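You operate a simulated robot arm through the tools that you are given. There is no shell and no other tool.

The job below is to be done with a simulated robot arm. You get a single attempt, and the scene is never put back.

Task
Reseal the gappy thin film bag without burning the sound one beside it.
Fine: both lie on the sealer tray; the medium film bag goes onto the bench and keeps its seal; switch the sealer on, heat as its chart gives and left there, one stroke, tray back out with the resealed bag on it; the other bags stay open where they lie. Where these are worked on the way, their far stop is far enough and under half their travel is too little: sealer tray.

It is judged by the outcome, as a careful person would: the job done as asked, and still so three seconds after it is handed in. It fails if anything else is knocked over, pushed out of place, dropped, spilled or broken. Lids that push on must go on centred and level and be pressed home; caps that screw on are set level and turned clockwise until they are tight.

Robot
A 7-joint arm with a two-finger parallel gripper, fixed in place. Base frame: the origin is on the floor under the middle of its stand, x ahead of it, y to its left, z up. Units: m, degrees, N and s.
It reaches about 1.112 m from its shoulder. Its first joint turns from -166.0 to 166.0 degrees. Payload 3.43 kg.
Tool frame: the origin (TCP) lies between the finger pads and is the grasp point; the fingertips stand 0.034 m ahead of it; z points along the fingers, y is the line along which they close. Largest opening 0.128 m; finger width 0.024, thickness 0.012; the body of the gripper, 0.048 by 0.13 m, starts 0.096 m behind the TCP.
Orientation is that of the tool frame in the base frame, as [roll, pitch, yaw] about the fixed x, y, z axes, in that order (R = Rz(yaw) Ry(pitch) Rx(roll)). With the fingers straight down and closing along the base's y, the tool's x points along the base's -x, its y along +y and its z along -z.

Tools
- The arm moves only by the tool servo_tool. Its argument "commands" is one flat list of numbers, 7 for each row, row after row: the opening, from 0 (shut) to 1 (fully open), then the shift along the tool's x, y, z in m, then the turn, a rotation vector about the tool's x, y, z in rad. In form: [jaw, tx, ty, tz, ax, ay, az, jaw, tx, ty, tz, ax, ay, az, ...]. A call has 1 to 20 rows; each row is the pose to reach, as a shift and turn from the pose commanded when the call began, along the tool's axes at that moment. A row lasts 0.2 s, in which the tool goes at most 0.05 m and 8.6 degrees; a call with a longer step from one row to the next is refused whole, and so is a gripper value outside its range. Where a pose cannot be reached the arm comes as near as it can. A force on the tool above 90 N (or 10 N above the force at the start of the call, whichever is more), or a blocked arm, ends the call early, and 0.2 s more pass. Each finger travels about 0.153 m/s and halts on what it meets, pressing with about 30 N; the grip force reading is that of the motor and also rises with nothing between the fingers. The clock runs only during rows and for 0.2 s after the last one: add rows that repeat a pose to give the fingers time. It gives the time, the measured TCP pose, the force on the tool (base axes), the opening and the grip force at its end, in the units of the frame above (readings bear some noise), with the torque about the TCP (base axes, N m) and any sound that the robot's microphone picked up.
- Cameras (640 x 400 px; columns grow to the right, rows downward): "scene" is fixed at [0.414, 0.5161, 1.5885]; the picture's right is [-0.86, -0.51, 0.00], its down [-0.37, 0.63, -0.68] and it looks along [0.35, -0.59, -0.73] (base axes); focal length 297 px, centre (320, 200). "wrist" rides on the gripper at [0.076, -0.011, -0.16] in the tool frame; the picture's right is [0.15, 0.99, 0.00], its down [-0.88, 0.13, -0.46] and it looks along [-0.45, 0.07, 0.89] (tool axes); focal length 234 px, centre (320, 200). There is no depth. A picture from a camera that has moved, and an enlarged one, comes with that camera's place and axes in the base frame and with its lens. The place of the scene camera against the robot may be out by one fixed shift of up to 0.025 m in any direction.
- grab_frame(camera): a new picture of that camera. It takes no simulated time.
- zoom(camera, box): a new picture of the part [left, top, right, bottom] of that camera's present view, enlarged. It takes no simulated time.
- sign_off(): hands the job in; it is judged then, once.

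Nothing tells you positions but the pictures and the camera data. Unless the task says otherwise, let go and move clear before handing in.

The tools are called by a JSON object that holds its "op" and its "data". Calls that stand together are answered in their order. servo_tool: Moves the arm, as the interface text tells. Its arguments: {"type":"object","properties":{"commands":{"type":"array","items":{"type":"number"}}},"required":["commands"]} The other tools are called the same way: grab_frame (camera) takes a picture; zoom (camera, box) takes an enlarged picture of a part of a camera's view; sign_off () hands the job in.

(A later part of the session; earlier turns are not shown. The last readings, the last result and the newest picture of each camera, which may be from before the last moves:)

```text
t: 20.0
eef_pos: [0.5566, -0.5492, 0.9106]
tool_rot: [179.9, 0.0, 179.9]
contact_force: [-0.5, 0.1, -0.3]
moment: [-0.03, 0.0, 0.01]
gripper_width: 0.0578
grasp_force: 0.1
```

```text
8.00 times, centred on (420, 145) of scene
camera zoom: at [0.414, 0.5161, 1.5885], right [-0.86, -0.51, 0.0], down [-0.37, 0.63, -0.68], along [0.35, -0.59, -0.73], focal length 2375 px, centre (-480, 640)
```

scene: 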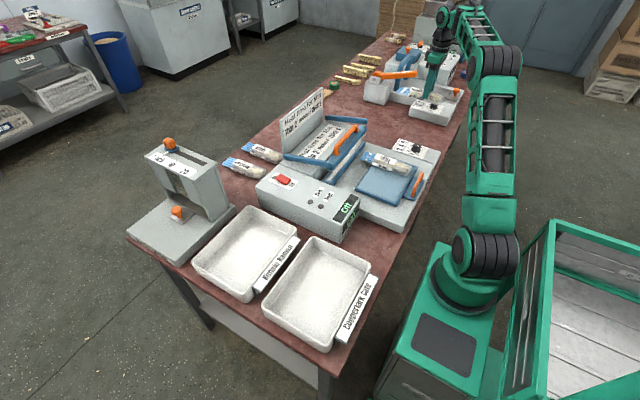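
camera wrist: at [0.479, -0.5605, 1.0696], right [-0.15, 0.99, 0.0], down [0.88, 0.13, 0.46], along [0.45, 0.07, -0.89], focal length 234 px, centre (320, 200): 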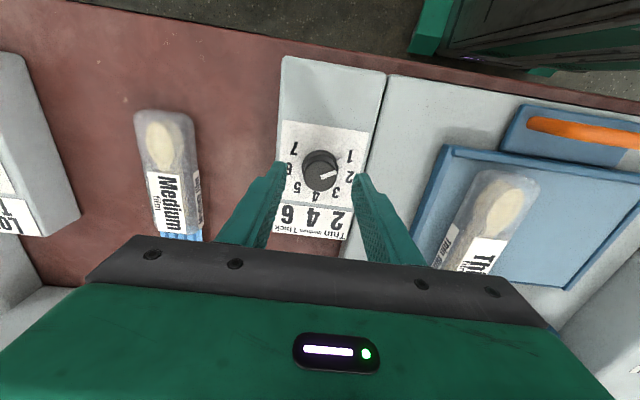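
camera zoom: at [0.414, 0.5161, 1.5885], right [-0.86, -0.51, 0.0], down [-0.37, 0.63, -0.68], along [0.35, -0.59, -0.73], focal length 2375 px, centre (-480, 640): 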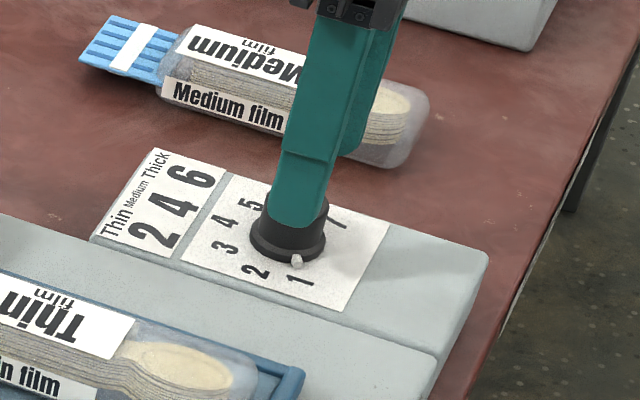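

The knob is centred between the fingers. I'll go down about 2.4 cm to bracket the knob's upper part, then close.

{"op": "servo_tool", "data": {"commands": [0.45, 0, 0.0005, 0.01, 0, 0, 0, 0.45, 0, 0.0005, 0.018, 0, 0, 0, 0.45, 0, 0.0005, 0.024, 0, 0, 0, 0.45, 0, 0.0005, 0.024, 0, 0, 0]}}

{"op": "zoom", "data": {"camera": "scene", "box": [390, 120, 450, 170]}}

{"op": "zoom", "data": {"camera": "wrist", "box": [250, 110, 400, 230]}}

```text
t: 21.0
eef_pos: [0.5572, -0.5476, 0.8875]
tool_rot: [179.9, 0.1, -180.0]
contact_force: [-0.4, 0.6, 0.3]
moment: [-0.02, 0.0, -0.01]
gripper_width: 0.0576
grasp_force: 0.1
```

```text
8.00 times, centred on (420, 145) of scene
camera zoom: at [0.414, 0.5161, 1.5885], right [-0.86, -0.51, 0.0], down [-0.37, 0.63, -0.68], along [0.35, -0.59, -0.73], focal length 2375 px, centre (-480, 640)
```

zoom: 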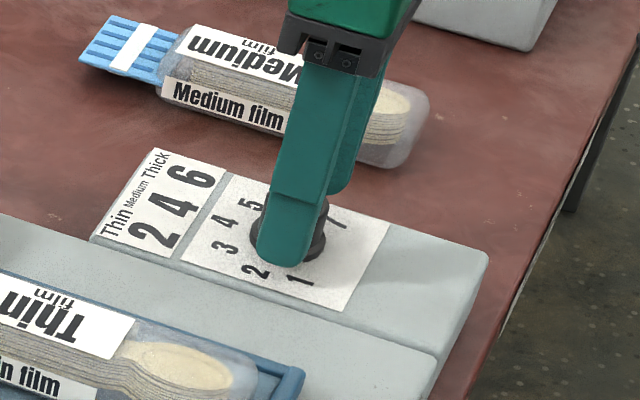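

```text
3.33 times, centred on (325, 170) of wrist
camera zoom: at [0.4787, -0.5594, 1.0459], right [-0.15, 0.99, 0.0], down [0.88, 0.13, 0.46], along [0.45, 0.07, -0.89], focal length 781 px, centre (303, 300)
```

zoom: 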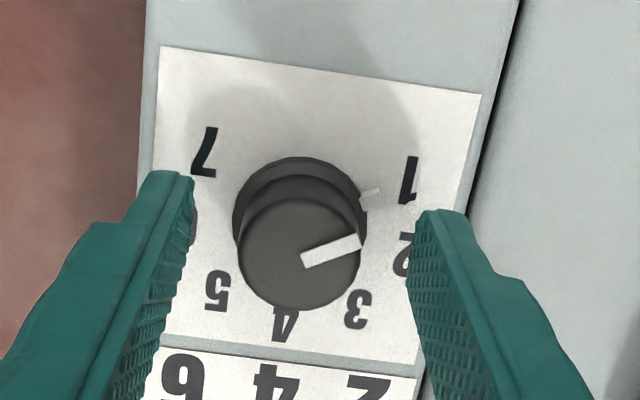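

The fingers bracket the knob. I'll close on it and then turn it 40° clockwise in two stages, checking in between.

{"op": "servo_tool", "data": {"commands": [0.3, 0, 0, 0, 0, 0, 0, 0.2, 0, 0, 0, 0, 0, 0, 0.2, 0, 0, 0, 0, 0, 0]}}

{"op": "zoom", "data": {"camera": "wrist", "box": [250, 110, 400, 230]}}

```text
t: 21.8
eef_pos: [0.5571, -0.5481, 0.8884]
tool_rot: [-179.9, 0.1, -180.0]
contact_force: [0.2, -4.7, -2.5]
moment: [-0.17, -0.03, 0.0]
gripper_width: 0.0312
grasp_force: 45.3
```

```text
3.33 times, centred on (325, 170) of wrist
camera zoom: at [0.4788, -0.5597, 1.046], right [-0.15, 0.99, 0.0], down [0.88, 0.13, 0.46], along [0.45, 0.07, -0.89], focal length 781 px, centre (303, 300)
```

zoom: 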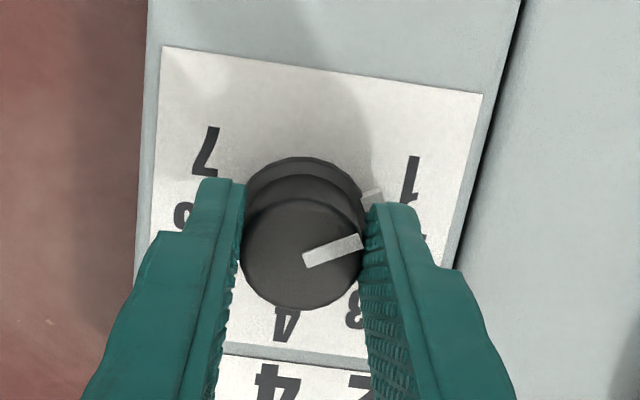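

The knob is gripped at 0.031 m. Now I turn 20° clockwise as the first half.

{"op": "servo_tool", "data": {"commands": [0.2, 0, 0, 0, 0, 0, 0.09, 0.2, 0, 0, 0, 0, 0, 0.18, 0.2, 0, 0, 0, 0, 0, 0.27, 0.2, 0, 0, 0, 0, 0, 0.35, 0.2, 0, 0, 0, 0, 0, 0.35]}}

{"op": "zoom", "data": {"camera": "wrist", "box": [250, 110, 400, 230]}}

```text
t: 23.0
eef_pos: [0.5563, -0.547, 0.8879]
tool_rot: [-180.0, 0.0, 160.0]
contact_force: [3.0, -6.0, -10.3]
moment: [-0.42, -0.77, -0.04]
gripper_width: 0.0314
grasp_force: 45.4
```

```text
3.33 times, centred on (325, 170) of wrist
camera zoom: at [0.4798, -0.5318, 1.046], right [0.2, 0.98, 0.0], down [0.87, -0.18, 0.46], along [0.45, -0.09, -0.89], focal length 781 px, centre (303, 300)
```

zoom: 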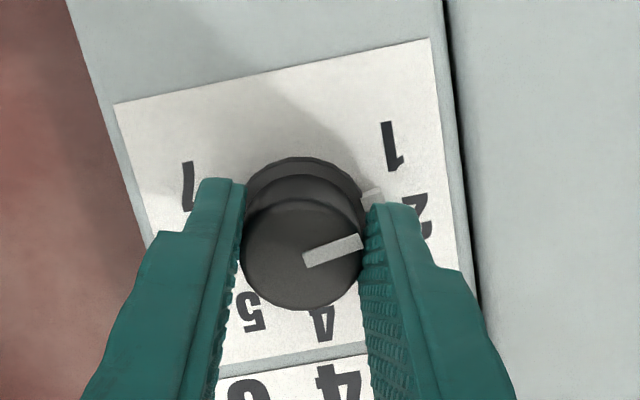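

The knob follows the hand and the pointer is halfway between 1 and 2. I'll turn the remaining 20°.

{"op": "servo_tool", "data": {"commands": [0.2, 0, 0, 0, 0, 0, 0.09, 0.2, 0, 0, 0, 0, 0, 0.18, 0.2, 0, 0, 0, 0, 0, 0.27, 0.2, 0, 0, 0, 0, 0, 0.35, 0.2, 0, 0, 0, 0, 0, 0.35]}}

{"op": "zoom", "data": {"camera": "wrist", "box": [250, 110, 400, 230]}}

```text
t: 24.2
eef_pos: [0.5573, -0.5449, 0.8865]
tool_rot: [179.9, -0.1, 140.0]
contact_force: [5.0, 16.3, -21.4]
moment: [1.08, 0.28, 0.07]
gripper_width: 0.031
grasp_force: 45.0
```

```text
3.33 times, centred on (325, 170) of wrist
camera zoom: at [0.4905, -0.5066, 1.0464], right [0.52, 0.85, 0.0], down [0.76, -0.47, 0.45], along [0.39, -0.24, -0.89], focal length 781 px, centre (303, 300)
```

zoom: 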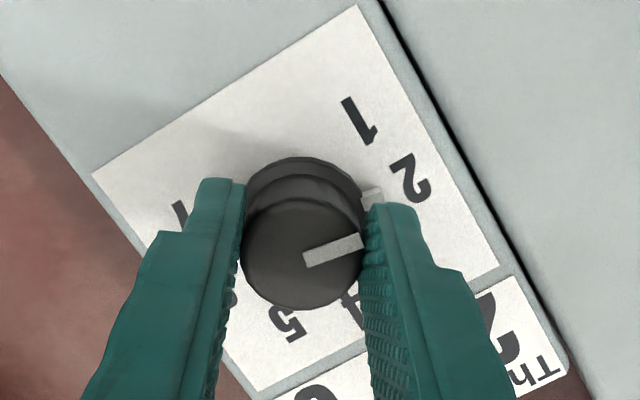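

The pointer now sits at 2 in the same relation it had to 1 before. I'll release, lift straight up and check the reading.

{"op": "servo_tool", "data": {"commands": [0.3, 0, 0, 0, 0, 0, 0, 0.42, 0, 0, 0, 0, 0, 0, 0.42, 0, 0, 0, 0, 0, 0, 0.42, 0, 0, -0.015, 0, 0, 0, 0.42, 0, 0, -0.04, 0, 0, 0, 0.42, 0, 0, -0.08, 0, 0, 0, 0.42, 0, 0, -0.12, 0, 0, 0, 0.42, 0, 0, -0.12, 0, 0, 0]}}

{"op": "grab_frame", "data": {"camera": "wrist"}}

{"op": "zoom", "data": {"camera": "wrist", "box": [250, 90, 400, 230]}}

{"op": "zoom", "data": {"camera": "scene", "box": [390, 120, 450, 170]}}

```text
t: 26.0
eef_pos: [0.5544, -0.5464, 1.0107]
tool_rot: [-179.9, 0.1, 139.9]
contact_force: [-0.2, 0.4, 0.1]
moment: [0.0, 0.01, 0.0]
gripper_width: 0.0538
grasp_force: 0.0
```

```text
taken
camera wrist: at [0.4872, -0.5072, 1.1699], right [0.52, 0.85, 0.0], down [0.76, -0.47, 0.46], along [0.39, -0.24, -0.89], focal length 234 px, centre (320, 200)
```

wrist: 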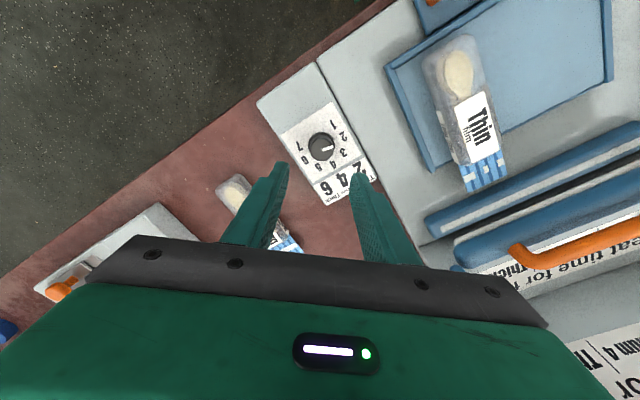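

```text
2.86 times, centred on (325, 160) of wrist
camera zoom: at [0.4872, -0.5072, 1.1699], right [0.52, 0.85, 0.0], down [0.76, -0.47, 0.46], along [0.39, -0.24, -0.89], focal length 669 px, centre (306, 314)
```

zoom: 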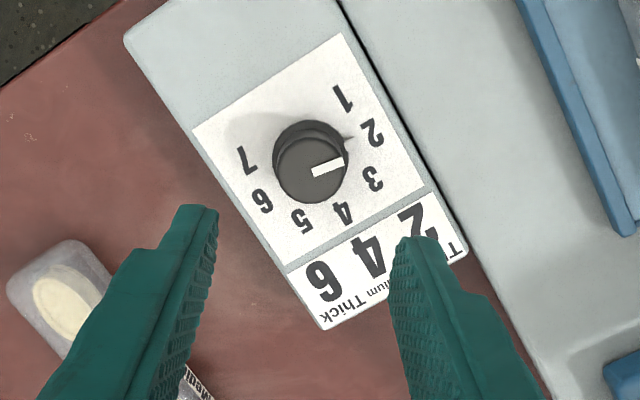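

```text
8.00 times, centred on (420, 145) of scene
camera zoom: at [0.414, 0.5161, 1.5885], right [-0.86, -0.51, 0.0], down [-0.37, 0.63, -0.68], along [0.35, -0.59, -0.73], focal length 2375 px, centre (-480, 640)
```

zoom: 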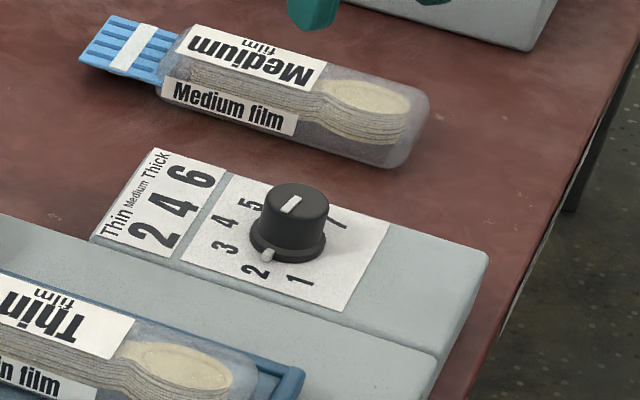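

The pointer looks to be at 2. I'll zoom further to confirm that it is squarely on the mark.

{"op": "zoom", "data": {"camera": "wrist", "box": [280, 105, 370, 185]}}

{"op": "zoom", "data": {"camera": "scene", "box": [405, 135, 430, 160]}}

```text
5.00 times, centred on (325, 145) of wrist
camera zoom: at [0.4872, -0.5072, 1.1699], right [0.52, 0.85, 0.0], down [0.76, -0.47, 0.46], along [0.39, -0.24, -0.89], focal length 1171 px, centre (295, 475)
```

zoom: 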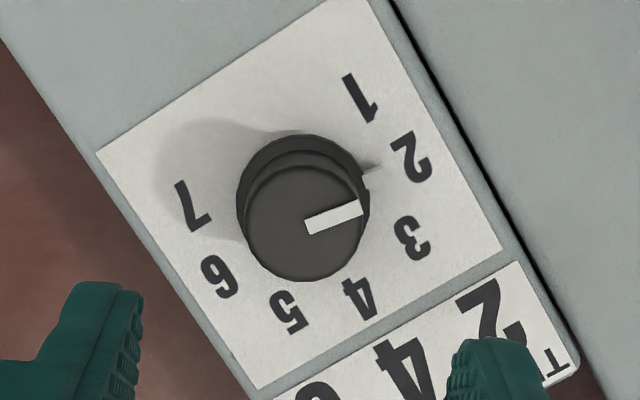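

```text
16.00 times, centred on (418, 148) of scene
camera zoom: at [0.414, 0.5161, 1.5885], right [-0.86, -0.51, 0.0], down [-0.37, 0.63, -0.68], along [0.35, -0.59, -0.73], focal length 4750 px, centre (-1240, 1040)
```

zoom: 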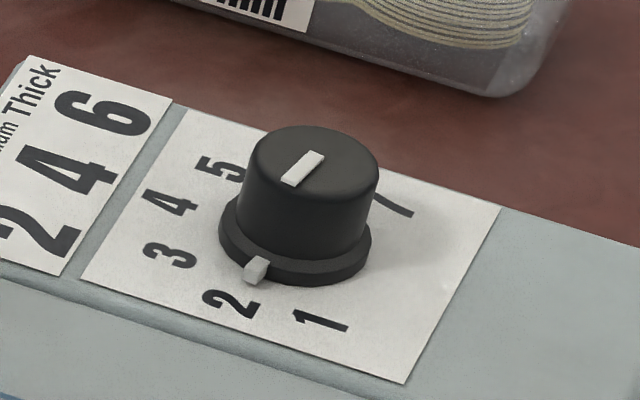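

The geometry checks out: the line on the knob points at 2. Next I straighten the wrist, rise, and go to look at the power switch on the control box.

{"op": "servo_tool", "data": {"commands": [0.42, 0, 0, -0.02, 0, 0, -0.1, 0.42, 0, 0, -0.05, 0, 0, -0.2, 0.42, 0, 0, -0.08, 0, 0, -0.3, 0.42, 0, 0, -0.11, 0, 0, -0.4, 0.42, 0, 0, -0.14, 0, 0, -0.5, 0.42, 0, 0, -0.17, 0, 0, -0.6, 0.42, 0, 0, -0.17, 0, 0, -0.7, 0.42, 0, 0, -0.17, 0, 0, -0.7]}}

```text
t: 27.8
eef_pos: [0.5558, -0.5435, 1.1788]
tool_rot: [-179.9, 0.1, -179.9]
contact_force: [1.0, 0.4, -0.2]
moment: [-0.01, 0.0, -0.01]
gripper_width: 0.0539
grasp_force: 0.1
```

The hand is straight again at z 1.18. Now I move across to view the control box and lid from above.

{"op": "servo_tool", "data": {"commands": [0.42, -0.015, 0.04, 0, 0, 0, 0, 0.42, -0.03, 0.08, 0, 0, 0, 0, 0.42, -0.045, 0.12, 0, 0, 0, 0, 0.42, -0.06, 0.16, 0, 0, 0, 0, 0.42, -0.075, 0.2, 0, 0, 0, 0, 0.42, -0.09, 0.24, 0, 0, 0, 0, 0.42, -0.105, 0.28, 0, 0, 0, 0, 0.42, -0.12, 0.32, 0, 0, 0, 0, 0.42, -0.135, 0.36, 0, 0, 0, 0, 0.42, -0.15, 0.4, 0, 0, 0, 0, 0.42, -0.165, 0.44, 0, 0, 0, 0, 0.42, -0.165, 0.44, 0, 0, 0, 0, 0.42, -0.165, 0.44, 0, 0, 0, 0]}}

{"op": "grab_frame", "data": {"camera": "wrist"}}

{"op": "grab_frame", "data": {"camera": "scene"}}

```text
t: 30.6
eef_pos: [0.7189, -0.109, 1.1754]
tool_rot: [180.0, 0.1, 179.9]
contact_force: [0.0, 0.0, -0.8]
moment: [-0.04, 0.0, 0.02]
gripper_width: 0.0536
grasp_force: 0.1
```

```text
taken
camera wrist: at [0.6409, -0.1202, 1.3341], right [-0.15, 0.99, 0.0], down [0.88, 0.13, 0.46], along [0.45, 0.07, -0.89], focal length 234 px, centre (320, 200)
```

wrist: 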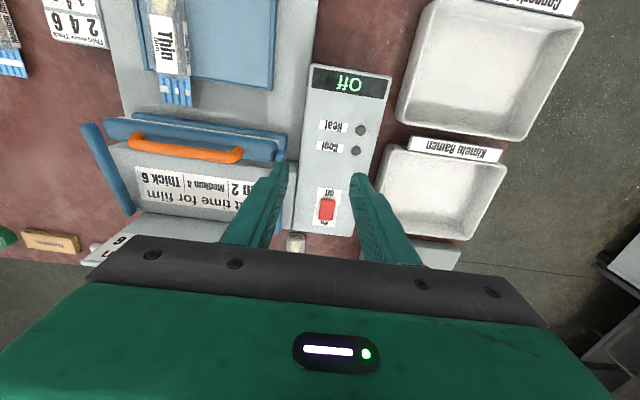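

```text
taken
```

scene: 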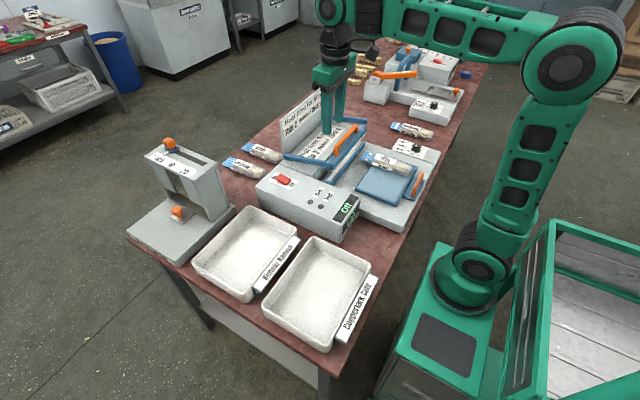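

From here I can see the red rocker switch, the indicator lamps, the display and the lid handle. I'll zoom in on the switch and lid.

{"op": "zoom", "data": {"camera": "wrist", "box": [270, 130, 390, 250]}}

{"op": "zoom", "data": {"camera": "wrist", "box": [70, 80, 310, 260]}}

{"op": "zoom", "data": {"camera": "scene", "box": [245, 155, 375, 245]}}

```text
3.33 times, centred on (330, 190) of wrist
camera zoom: at [0.6409, -0.1202, 1.3341], right [-0.15, 0.99, 0.0], down [0.88, 0.13, 0.46], along [0.45, 0.07, -0.89], focal length 781 px, centre (287, 233)
```

zoom: 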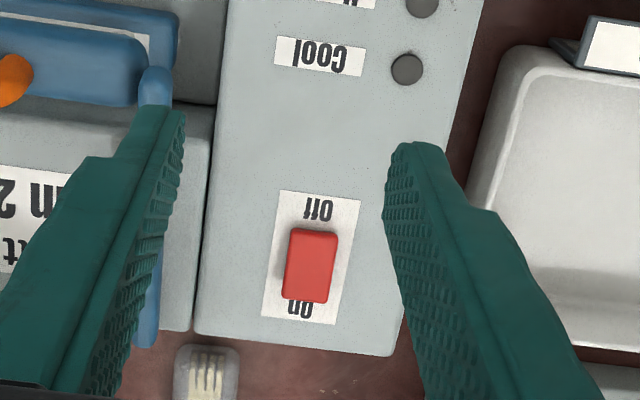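

```text
2.22 times, centred on (190, 170) of wrist
camera zoom: at [0.6409, -0.1202, 1.3341], right [-0.15, 0.99, 0.0], down [0.88, 0.13, 0.46], along [0.45, 0.07, -0.89], focal length 520 px, centre (609, 267)
```

zoom: 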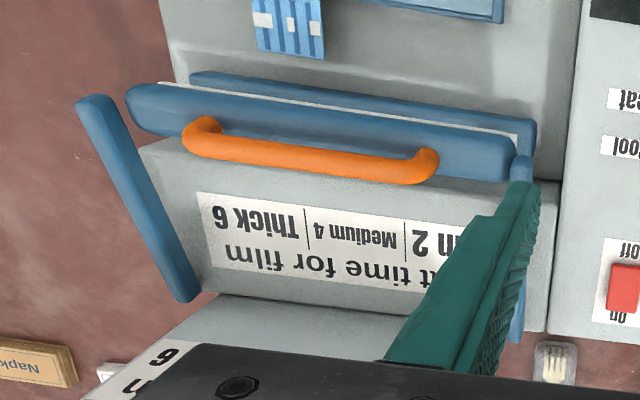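

```text
4.44 times, centred on (310, 200) of scene
camera zoom: at [0.414, 0.5161, 1.5885], right [-0.86, -0.51, 0.0], down [-0.37, 0.63, -0.68], along [0.35, -0.59, -0.73], focal length 1319 px, centre (364, 200)
```

zoom: 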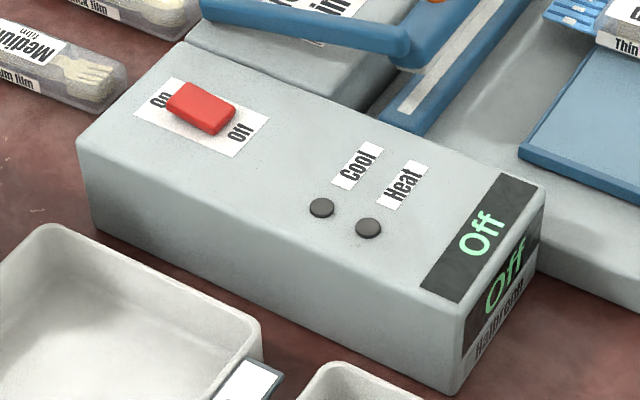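

The rocker's centre is at about (0.874, -0.070, 0.911), with the On end toward +x. I'll close the fingers and move to hover over the On end.

{"op": "servo_tool", "data": {"commands": [0.2, -0.04, 0.01, 0.01, 0, 0, 0, 0, -0.08, 0.02, 0.02, 0, 0, 0, 0, -0.12, 0.03, 0.04, 0, 0, 0, 0, -0.155, 0.038, 0.065, 0, 0, 0, 0, -0.169, 0.039, 0.1, 0, 0, 0, 0, -0.169, 0.039, 0.13, 0, 0, 0, 0, -0.169, 0.039, 0.13, 0, 0, 0, 0, -0.169, 0.039, 0.13, 0, 0, 0]}}

{"op": "grab_frame", "data": {"camera": "wrist"}}

{"op": "zoom", "data": {"camera": "scene", "box": [245, 110, 375, 245]}}

```text
t: 32.4
eef_pos: [0.892, -0.0665, 1.0508]
tool_rot: [-180.0, 0.1, 180.0]
contact_force: [-0.1, 0.7, 0.2]
moment: [0.03, 0.0, 0.01]
gripper_width: 0.0
grasp_force: 30.4
```

```text
taken
camera wrist: at [0.8148, -0.0781, 1.2089], right [-0.15, 0.99, 0.0], down [0.88, 0.13, 0.46], along [0.45, 0.07, -0.89], focal length 234 px, centre (320, 200)
```

wrist: 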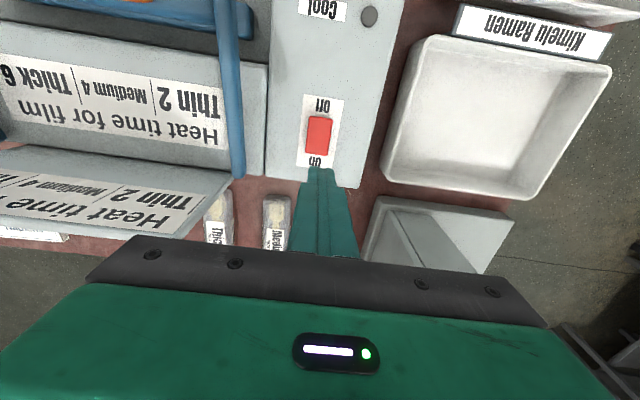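

```text
2.96 times, centred on (310, 178) of scene
camera zoom: at [0.414, 0.5161, 1.5885], right [-0.86, -0.51, 0.0], down [-0.37, 0.63, -0.68], along [0.35, -0.59, -0.73], focal length 880 px, centre (350, 267)
```

zoom: 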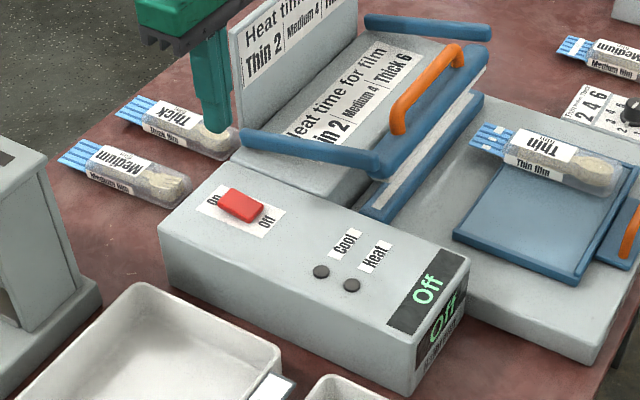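

The rocker reads as (0.873, -0.069) from this view too. I'll drop to about a centimetre above its On end, then press in small steps.

{"op": "servo_tool", "data": {"commands": [0, 0.003, -0.0015, 0.025, 0, 0, 0, 0, 0.006, -0.003, 0.05, 0, 0, 0, 0, 0.006, -0.003, 0.07, 0, 0, 0, 0, 0.006, -0.003, 0.085, 0, 0, 0, 0, 0.006, -0.003, 0.085, 0, 0, 0]}}

{"op": "zoom", "data": {"camera": "wrist", "box": [240, 70, 400, 210]}}

{"op": "zoom", "data": {"camera": "scene", "box": [245, 140, 335, 215]}}

```text
t: 33.6
eef_pos: [0.8843, -0.0695, 0.9645]
tool_rot: [-180.0, 0.1, -179.9]
contact_force: [1.2, -0.5, 0.2]
moment: [-0.01, 0.02, -0.02]
gripper_width: 0.0002
grasp_force: 29.9
```

```text
2.86 times, centred on (320, 140) of wrist
camera zoom: at [0.8064, -0.0815, 1.1235], right [-0.15, 0.99, 0.0], down [0.88, 0.13, 0.46], along [0.45, 0.07, -0.89], focal length 669 px, centre (320, 371)
```

zoom: 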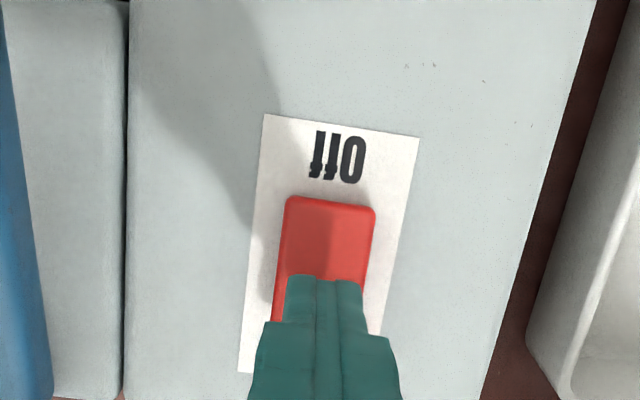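

```text
5.33 times, centred on (290, 178) of scene
camera zoom: at [0.414, 0.5161, 1.5885], right [-0.86, -0.51, 0.0], down [-0.37, 0.63, -0.68], along [0.35, -0.59, -0.73], focal length 1583 px, centre (480, 320)
```

zoom: 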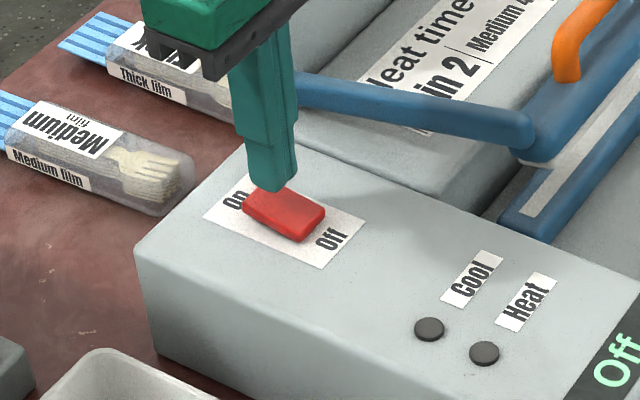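

The fingertips are above the On half of the rocker. I'll step down and watch the force and display.

{"op": "servo_tool", "data": {"commands": [0, -0.001, 0, 0.005, 0, 0, 0, 0, -0.001, 0, 0.01, 0, 0, 0, 0, -0.001, 0, 0.014, 0, 0, 0]}}

{"op": "zoom", "data": {"camera": "scene", "box": [245, 140, 375, 245]}}

```text
t: 34.4
eef_pos: [0.8849, -0.0686, 0.9502]
tool_rot: [-179.9, 0.1, -180.0]
contact_force: [-0.6, -0.1, 0.7]
moment: [0.01, -0.03, 0.0]
gripper_width: 0.0
grasp_force: 29.8
```

```text
3.81 times, centred on (310, 192) of scene
camera zoom: at [0.414, 0.5161, 1.5885], right [-0.86, -0.51, 0.0], down [-0.37, 0.63, -0.68], along [0.35, -0.59, -0.73], focal length 1131 px, centre (358, 229)
```

zoom: 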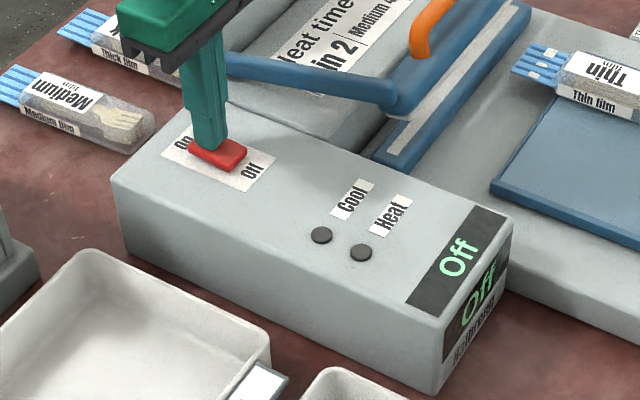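

There is no contact yet with the tips at z ≈ 0.916. I'll continue down in 3–4 mm steps.

{"op": "servo_tool", "data": {"commands": [0, 0, 0, 0.004, 0, 0, 0, 0, 0, 0, 0.008, 0, 0, 0, 0, 0, 0, 0.008, 0, 0, 0]}}

{"op": "zoom", "data": {"camera": "scene", "box": [245, 140, 375, 245]}}

```text
t: 35.2
eef_pos: [0.8848, -0.0691, 0.9485]
tool_rot: [179.9, 0.8, -179.9]
contact_force: [-10.4, 7.4, 74.7]
moment: [0.3, 0.73, -0.75]
gripper_width: 0.0002
grasp_force: 30.7
```

```text
3.81 times, centred on (310, 192) of scene
camera zoom: at [0.414, 0.5161, 1.5885], right [-0.86, -0.51, 0.0], down [-0.37, 0.63, -0.68], along [0.35, -0.59, -0.73], focal length 1131 px, centre (358, 229)
```

zoom: 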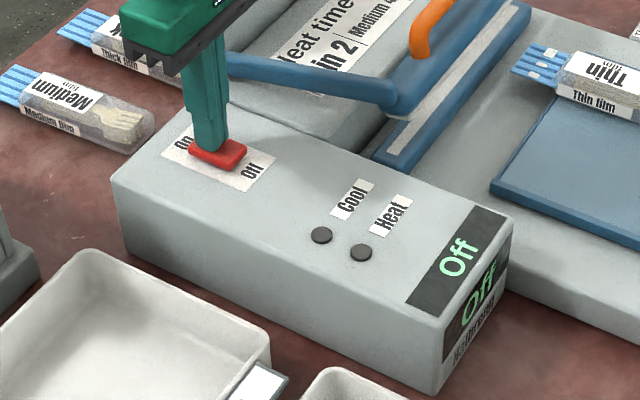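

I pushed with 75 N and the rocker didn't tip, probably because I'm too near its pivot. I'll back off, look closely at its tilt, and move toward the end.

{"op": "servo_tool", "data": {"commands": [0, 0, 0, -0.01, 0, -0.012, 0, 0, 0, 0, -0.03, 0, -0.012, 0, 0, 0, 0, -0.05, 0, -0.012, 0, 0, 0, 0, -0.05, 0, -0.012, 0]}}

{"op": "zoom", "data": {"camera": "wrist", "box": [280, 90, 360, 200]}}

{"op": "zoom", "data": {"camera": "scene", "box": [270, 165, 300, 190]}}

```text
t: 36.2
eef_pos: [0.885, -0.071, 0.9897]
tool_rot: [180.0, 0.7, -179.9]
contact_force: [0.0, -0.6, 0.3]
moment: [-0.01, -0.02, 0.0]
gripper_width: 0.0002
grasp_force: 30.0
```

```text
3.64 times, centred on (320, 145) of wrist
camera zoom: at [0.805, -0.0824, 1.148], right [-0.15, 0.99, 0.0], down [0.87, 0.13, 0.47], along [0.46, 0.07, -0.88], focal length 852 px, centre (320, 400)
```

zoom: 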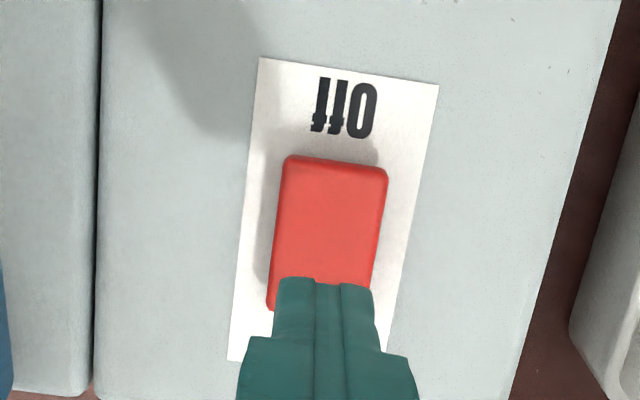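

```text
16.00 times, centred on (285, 178) of scene
camera zoom: at [0.414, 0.5161, 1.5885], right [-0.86, -0.51, 0.0], down [-0.37, 0.63, -0.68], along [0.35, -0.59, -0.73], focal length 4750 px, centre (880, 560)
```

zoom: 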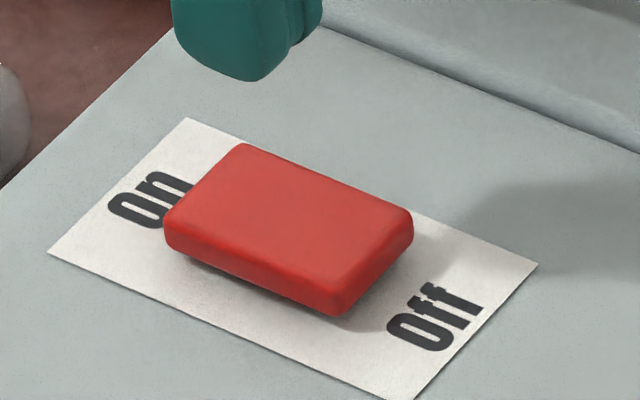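

The On end is the raised one, and my contact point came out only about 6 mm from the pivot. I'll shift 12 mm further toward the On end and press again in small steps.

{"op": "servo_tool", "data": {"commands": [0, -0.006, 0.001, 0.01, 0, 0.012, 0, 0, -0.012, 0.001, 0.025, 0, 0.012, 0, 0, -0.012, 0.001, 0.035, 0, 0.012, 0, 0, -0.012, 0.001, 0.035, 0, 0.012, 0]}}

{"op": "zoom", "data": {"camera": "wrist", "box": [280, 90, 360, 200]}}

{"op": "zoom", "data": {"camera": "scene", "box": [270, 160, 300, 190]}}

```text
t: 37.2
eef_pos: [0.8955, -0.0679, 0.9555]
tool_rot: [180.0, 0.2, -179.9]
contact_force: [-0.9, -0.4, 0.6]
moment: [-0.01, 0.0, 0.0]
gripper_width: 0.0001
grasp_force: 30.1
```

```text
3.64 times, centred on (320, 145) of wrist
camera zoom: at [0.818, -0.0807, 1.1144], right [-0.15, 0.99, 0.0], down [0.88, 0.13, 0.46], along [0.45, 0.07, -0.89], focal length 852 px, centre (320, 400)
```

zoom: 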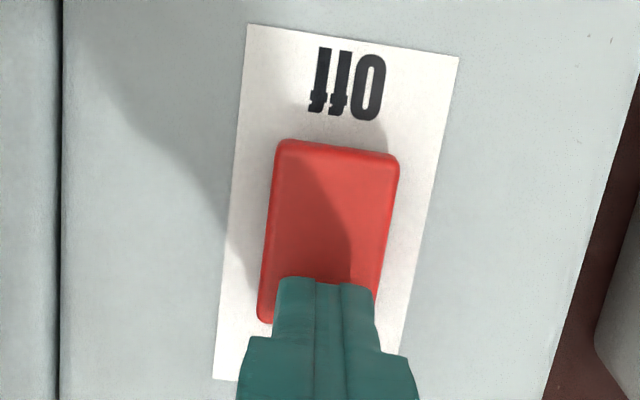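

```text
13.33 times, centred on (285, 175) of scene
camera zoom: at [0.414, 0.5161, 1.5885], right [-0.86, -0.51, 0.0], down [-0.37, 0.63, -0.68], along [0.35, -0.59, -0.73], focal length 3958 px, centre (787, 533)
```

zoom: 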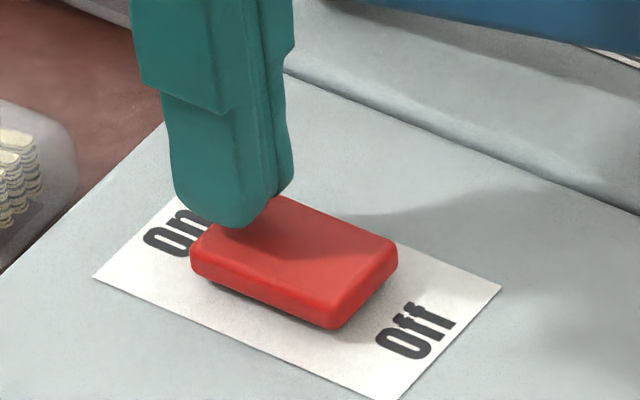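

The tips are now over the very end of the rocker's On side. I'll press in small steps.

{"op": "servo_tool", "data": {"commands": [0, 0, 0, 0.004, 0, 0, 0, 0, 0, 0, 0.008, 0, 0, 0, 0, 0, 0, 0.011, 0, 0, 0]}}

{"op": "zoom", "data": {"camera": "scene", "box": [245, 140, 375, 245]}}

```text
t: 38.0
eef_pos: [0.8962, -0.0682, 0.947]
tool_rot: [-180.0, 0.3, -179.9]
contact_force: [0.0, -0.9, 20.2]
moment: [0.01, 0.22, 0.11]
gripper_width: 0.0
grasp_force: 30.1
```

```text
3.81 times, centred on (310, 192) of scene
camera zoom: at [0.414, 0.5161, 1.5885], right [-0.86, -0.51, 0.0], down [-0.37, 0.63, -0.68], along [0.35, -0.59, -0.73], focal length 1131 px, centre (358, 229)
```

zoom: 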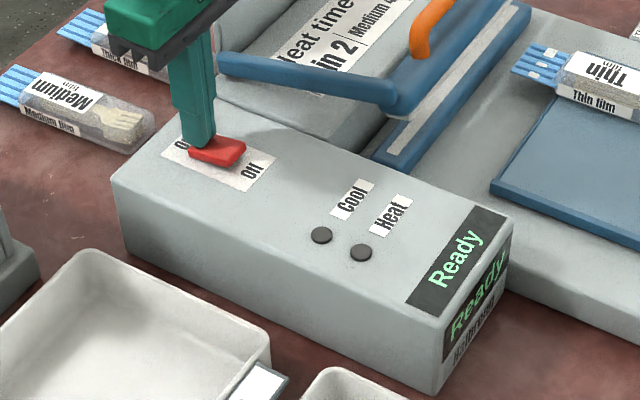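

The display now says "Ready", so the sealer is on. I'll lift off and check that the switch stays on, then head for the tray handle.

{"op": "servo_tool", "data": {"commands": [0, 0, 0, -0.01, 0, 0, 0, 0, 0, 0, -0.04, 0, 0, 0, 0, 0, 0, -0.08, 0, 0, 0, 0, 0, 0, -0.12, 0, 0, 0, 0, 0, 0, -0.16, 0, 0, 0, 0, 0, 0, -0.2, 0, 0, 0, 0, 0, 0, -0.22, 0, 0, 0, 0, 0, 0, -0.22, 0, 0, 0]}}

{"op": "grab_frame", "data": {"camera": "scene"}}

{"op": "zoom", "data": {"camera": "scene", "box": [245, 110, 375, 245]}}

```text
t: 39.8
eef_pos: [0.8973, -0.068, 1.1669]
tool_rot: [179.9, 0.2, -179.9]
contact_force: [0.0, 0.3, -0.4]
moment: [-0.03, 0.02, -0.01]
gripper_width: 0.0
grasp_force: 30.4
```

```text
taken
```

scene: 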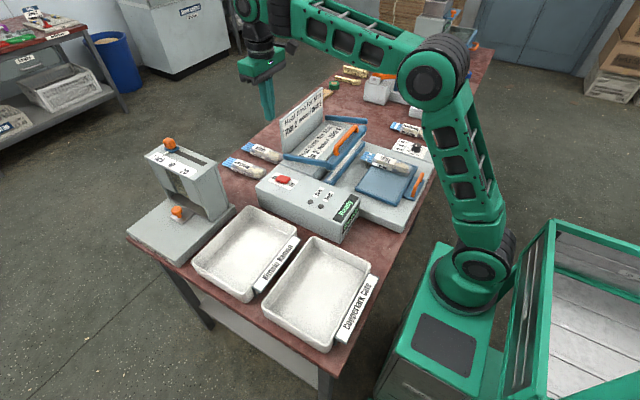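

```text
2.96 times, centred on (310, 178) of scene
camera zoom: at [0.414, 0.5161, 1.5885], right [-0.86, -0.51, 0.0], down [-0.37, 0.63, -0.68], along [0.35, -0.59, -0.73], focal length 880 px, centre (350, 267)
```

zoom: 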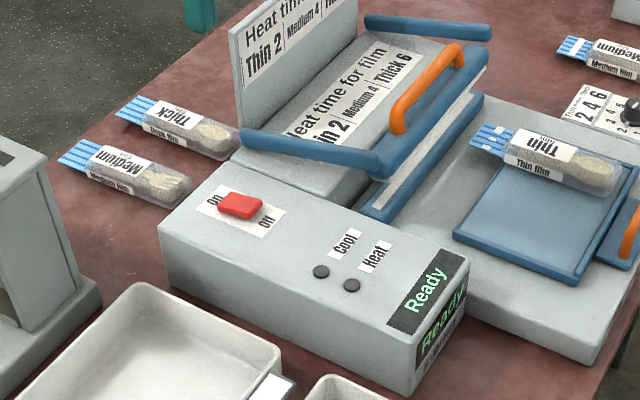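

The switch stays on and the display reads Ready. Now I travel back over the tray handle near (0.48, -0.32).

{"op": "servo_tool", "data": {"commands": [0.2, 0.037, -0.02, 0, 0, 0, 0, 0.4, 0.074, -0.04, 0, 0, 0, 0, 0.5, 0.111, -0.06, 0, 0, 0, 0, 0.5, 0.148, -0.08, 0, 0, 0, 0, 0.5, 0.185, -0.1, 0, 0, 0, 0, 0.5, 0.222, -0.125, 0, 0, 0, 0, 0.5, 0.259, -0.15, 0, 0, 0, 0, 0.5, 0.296, -0.175, 0, 0, 0, 0, 0.5, 0.333, -0.2, 0, 0, 0, 0, 0.5, 0.37, -0.225, 0.02, 0, 0, 0, 0.5, 0.4, -0.252, 0.04, 0, 0, 0, 0.5, 0.4, -0.252, 0.06, 0, 0, 0, 0.5, 0.4, -0.252, 0.06, 0, 0, 0]}}

{"op": "grab_frame", "data": {"camera": "wrist"}}

```text
t: 42.6
eef_pos: [0.4979, -0.3209, 1.1039]
tool_rot: [179.9, 0.1, 180.0]
contact_force: [-0.2, 0.1, 0.8]
moment: [-0.01, 0.03, 0.0]
gripper_width: 0.064
grasp_force: 0.1
```

```text
taken
camera wrist: at [0.4204, -0.333, 1.2628], right [-0.15, 0.99, 0.0], down [0.88, 0.13, 0.46], along [0.45, 0.07, -0.89], focal length 234 px, centre (320, 200)
```

wrist: 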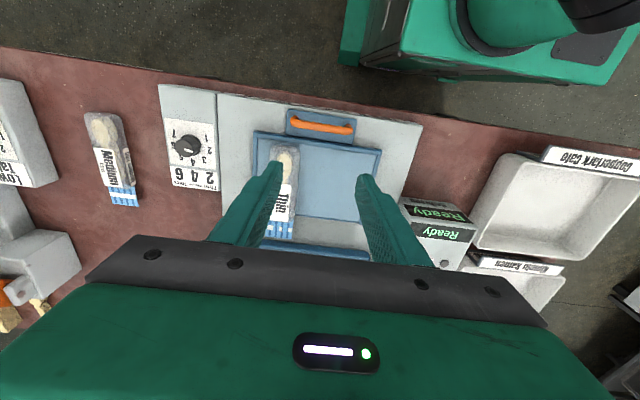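

The tray handle is ahead of the fingers. I'll zoom to locate the orange bar accurately.

{"op": "zoom", "data": {"camera": "wrist", "box": [240, 90, 400, 200]}}

{"op": "zoom", "data": {"camera": "scene", "box": [380, 150, 440, 210]}}

```text
3.64 times, centred on (320, 145) of wrist
camera zoom: at [0.4204, -0.333, 1.2628], right [-0.15, 0.99, 0.0], down [0.88, 0.13, 0.46], along [0.45, 0.07, -0.89], focal length 852 px, centre (320, 400)
```

zoom: 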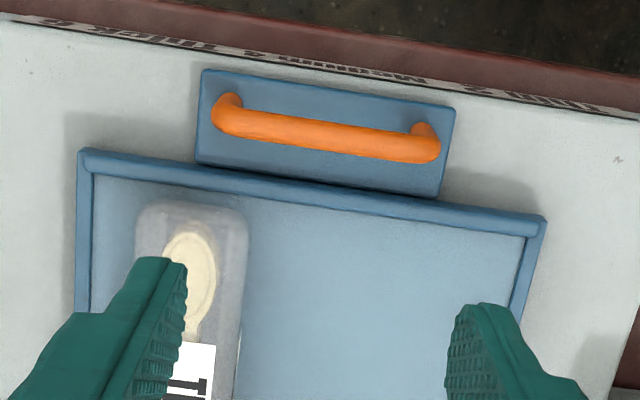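

```text
6.67 times, centred on (410, 180) of scene
camera zoom: at [0.414, 0.5161, 1.5885], right [-0.86, -0.51, 0.0], down [-0.37, 0.63, -0.68], along [0.35, -0.59, -0.73], focal length 1979 px, centre (-280, 333)
```

zoom: 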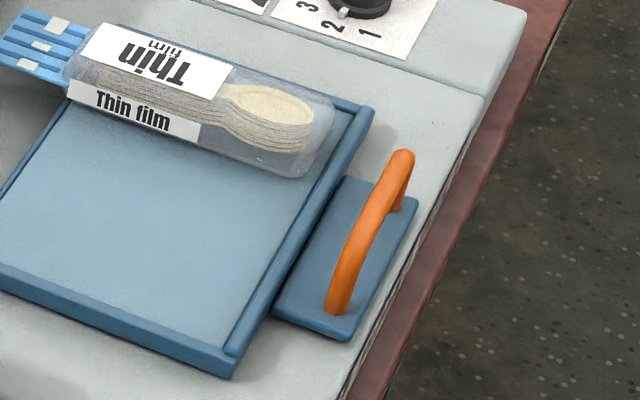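

The bar is at about (0.483, -0.321) with its height around 0.89–0.90. I'll turn the hand 90° so the fingers close along x, and lower somewhat.

{"op": "servo_tool", "data": {"commands": [0.5, 0.005, 0, 0, 0, 0, 0.1309, 0.5, 0.01, 0, 0.005, 0, 0, 0.2618, 0.5, 0.015, 0, 0.01, 0, 0, 0.3927, 0.5, 0.015, 0, 0.02, 0, 0, 0.5236, 0.5, 0.015, 0, 0.03, 0, 0, 0.6545, 0.5, 0.015, 0, 0.04, 0, 0, 0.7854, 0.5, 0.015, 0, 0.05, 0, 0, 0.9163, 0.5, 0.015, 0, 0.06, 0, 0, 1.0472, 0.5, 0.015, 0, 0.07, 0, 0, 1.1781, 0.5, 0.015, 0, 0.08, 0, 0, 1.309, 0.5, 0.015, 0, 0.09, 0, 0, 1.4399, 0.5, 0.015, 0, 0.1, 0, 0, 1.5708, 0.5, 0.015, 0, 0.1, 0, 0, 1.5708, 0.5, 0.015, 0, 0.1, 0, 0, 1.5708]}}

{"op": "grab_frame", "data": {"camera": "wrist"}}

{"op": "zoom", "data": {"camera": "scene", "box": [370, 120, 450, 210]}}

```text
t: 45.6
eef_pos: [0.484, -0.3201, 1.0047]
tool_rot: [179.8, 0.1, 90.0]
contact_force: [-0.3, 0.4, -0.9]
moment: [0.01, -0.01, -0.01]
gripper_width: 0.0641
grasp_force: 0.0
```

```text
taken
camera wrist: at [0.4697, -0.2451, 1.1634], right [0.99, 0.15, 0.0], down [0.13, -0.88, 0.46], along [0.07, -0.45, -0.89], focal length 234 px, centre (320, 200)
```

wrist: 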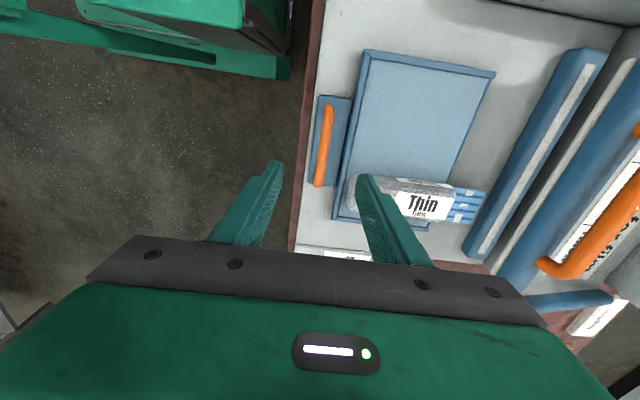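

```text
4.44 times, centred on (410, 165) of scene
camera zoom: at [0.414, 0.5161, 1.5885], right [-0.86, -0.51, 0.0], down [-0.37, 0.63, -0.68], along [0.35, -0.59, -0.73], focal length 1319 px, centre (-80, 356)
```

zoom: 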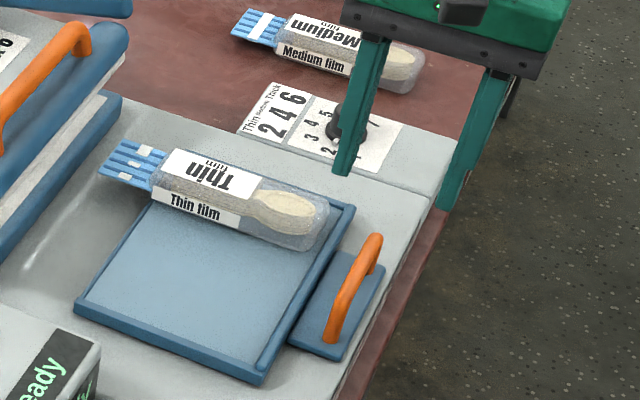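

The bar runs along y between the two fingers, centred at x ≈ 0.484. I'll narrow the opening a little and descend to just above it.

{"op": "servo_tool", "data": {"commands": [0.4, -0.003, 0, 0.02, 0, 0, 0, 0.38, -0.003, 0, 0.04, 0, 0, 0, 0.38, -0.003, 0, 0.055, 0, 0, 0, 0.38, -0.003, 0, 0.055, 0, 0, 0]}}

{"op": "grab_frame", "data": {"camera": "wrist"}}

{"op": "zoom", "data": {"camera": "scene", "box": [390, 140, 450, 210]}}

```text
t: 46.6
eef_pos: [0.4815, -0.3236, 0.95]
tool_rot: [179.9, 0.0, 89.9]
contact_force: [-0.1, 0.5, -0.3]
moment: [-0.02, -0.05, 0.01]
gripper_width: 0.049
grasp_force: 0.1
```

```text
taken
camera wrist: at [0.4685, -0.2482, 1.1087], right [0.99, 0.15, 0.0], down [0.13, -0.88, 0.46], along [0.07, -0.45, -0.89], focal length 234 px, centre (320, 200)
```

wrist: 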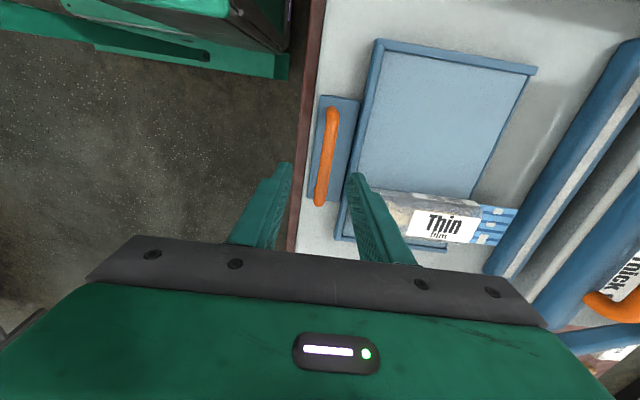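

```text
5.71 times, centred on (420, 175) of scene
camera zoom: at [0.414, 0.5161, 1.5885], right [-0.86, -0.51, 0.0], down [-0.37, 0.63, -0.68], along [0.35, -0.59, -0.73], focal length 1696 px, centre (-251, 343)
```

zoom: 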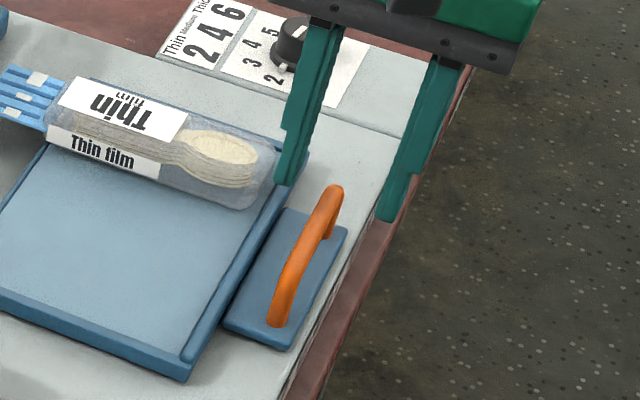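

The bar height works out near z 0.89. I'll centre on it and lower until the tips are just below the bar, staying above the tray rim.

{"op": "servo_tool", "data": {"commands": [0.38, 0.005, 0.003, 0.01, 0, 0, 0, 0.38, 0.008, 0.003, 0.02, 0, 0, 0, 0.38, 0.008, 0.003, 0.028, 0, 0, 0, 0.38, 0.008, 0.003, 0.034, 0, 0, 0, 0.38, 0.008, 0.003, 0.034, 0, 0, 0]}}

{"op": "grab_frame", "data": {"camera": "wrist"}}

{"op": "zoom", "data": {"camera": "scene", "box": [390, 140, 450, 210]}}

```text
t: 47.8
eef_pos: [0.4869, -0.3159, 0.9155]
tool_rot: [179.8, 0.0, 90.0]
contact_force: [0.0, -0.1, -0.2]
moment: [0.04, -0.01, -0.03]
gripper_width: 0.0487
grasp_force: 0.1
```

```text
taken
camera wrist: at [0.4733, -0.2396, 1.0739], right [0.99, 0.15, 0.0], down [0.13, -0.88, 0.46], along [0.07, -0.45, -0.89], focal length 234 px, centre (320, 200)
```

wrist: 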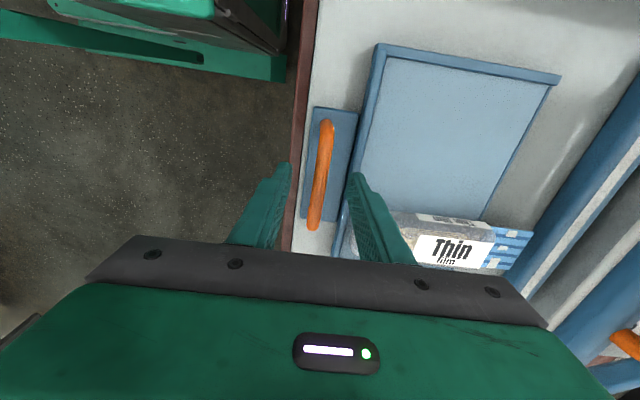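

```text
5.71 times, centred on (420, 175) of scene
camera zoom: at [0.414, 0.5161, 1.5885], right [-0.86, -0.51, 0.0], down [-0.37, 0.63, -0.68], along [0.35, -0.59, -0.73], focal length 1696 px, centre (-251, 343)
```

zoom: 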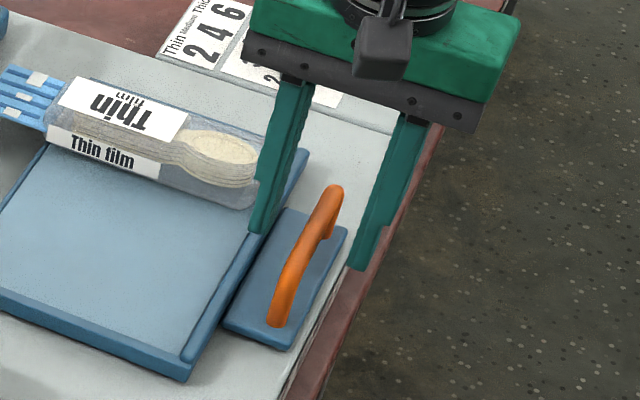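

The fingers straddle the bar with the tips just below its height. I'll close on it and see whether it is caught.

{"op": "servo_tool", "data": {"commands": [0.25, 0, 0, 0.002, 0, 0, 0, 0.1, 0, 0, 0.002, 0, 0, 0, 0.05, 0, 0, 0.002, 0, 0, 0, 0.05, 0, 0, 0.002, 0, 0, 0]}}

{"op": "grab_frame", "data": {"camera": "wrist"}}

{"op": "zoom", "data": {"camera": "scene", "box": [390, 140, 450, 210]}}

```text
t: 48.8
eef_pos: [0.4883, -0.3142, 0.9145]
tool_rot: [179.9, 0.0, 90.1]
contact_force: [0.9, 1.4, 0.5]
moment: [-0.02, -0.03, -0.03]
gripper_width: 0.0117
grasp_force: 45.0
```

```text
taken
camera wrist: at [0.4733, -0.2398, 1.0725], right [0.99, 0.15, 0.0], down [0.13, -0.88, 0.46], along [0.07, -0.45, -0.89], focal length 234 px, centre (320, 200)
```

wrist: 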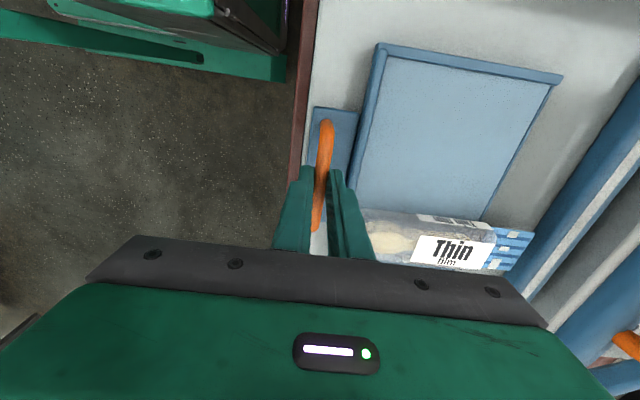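

```text
5.71 times, centred on (420, 175) of scene
camera zoom: at [0.414, 0.5161, 1.5885], right [-0.86, -0.51, 0.0], down [-0.37, 0.63, -0.68], along [0.35, -0.59, -0.73], focal length 1696 px, centre (-251, 343)
```

zoom: 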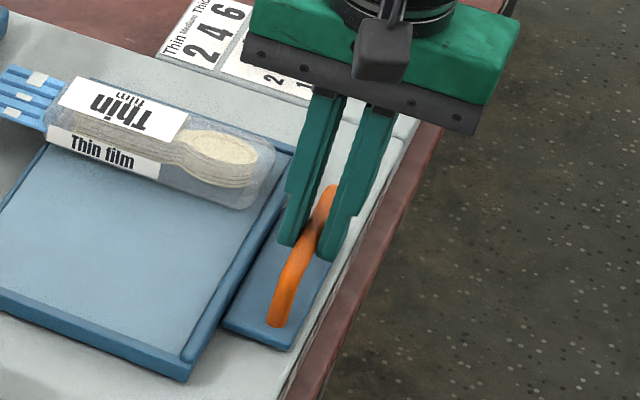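

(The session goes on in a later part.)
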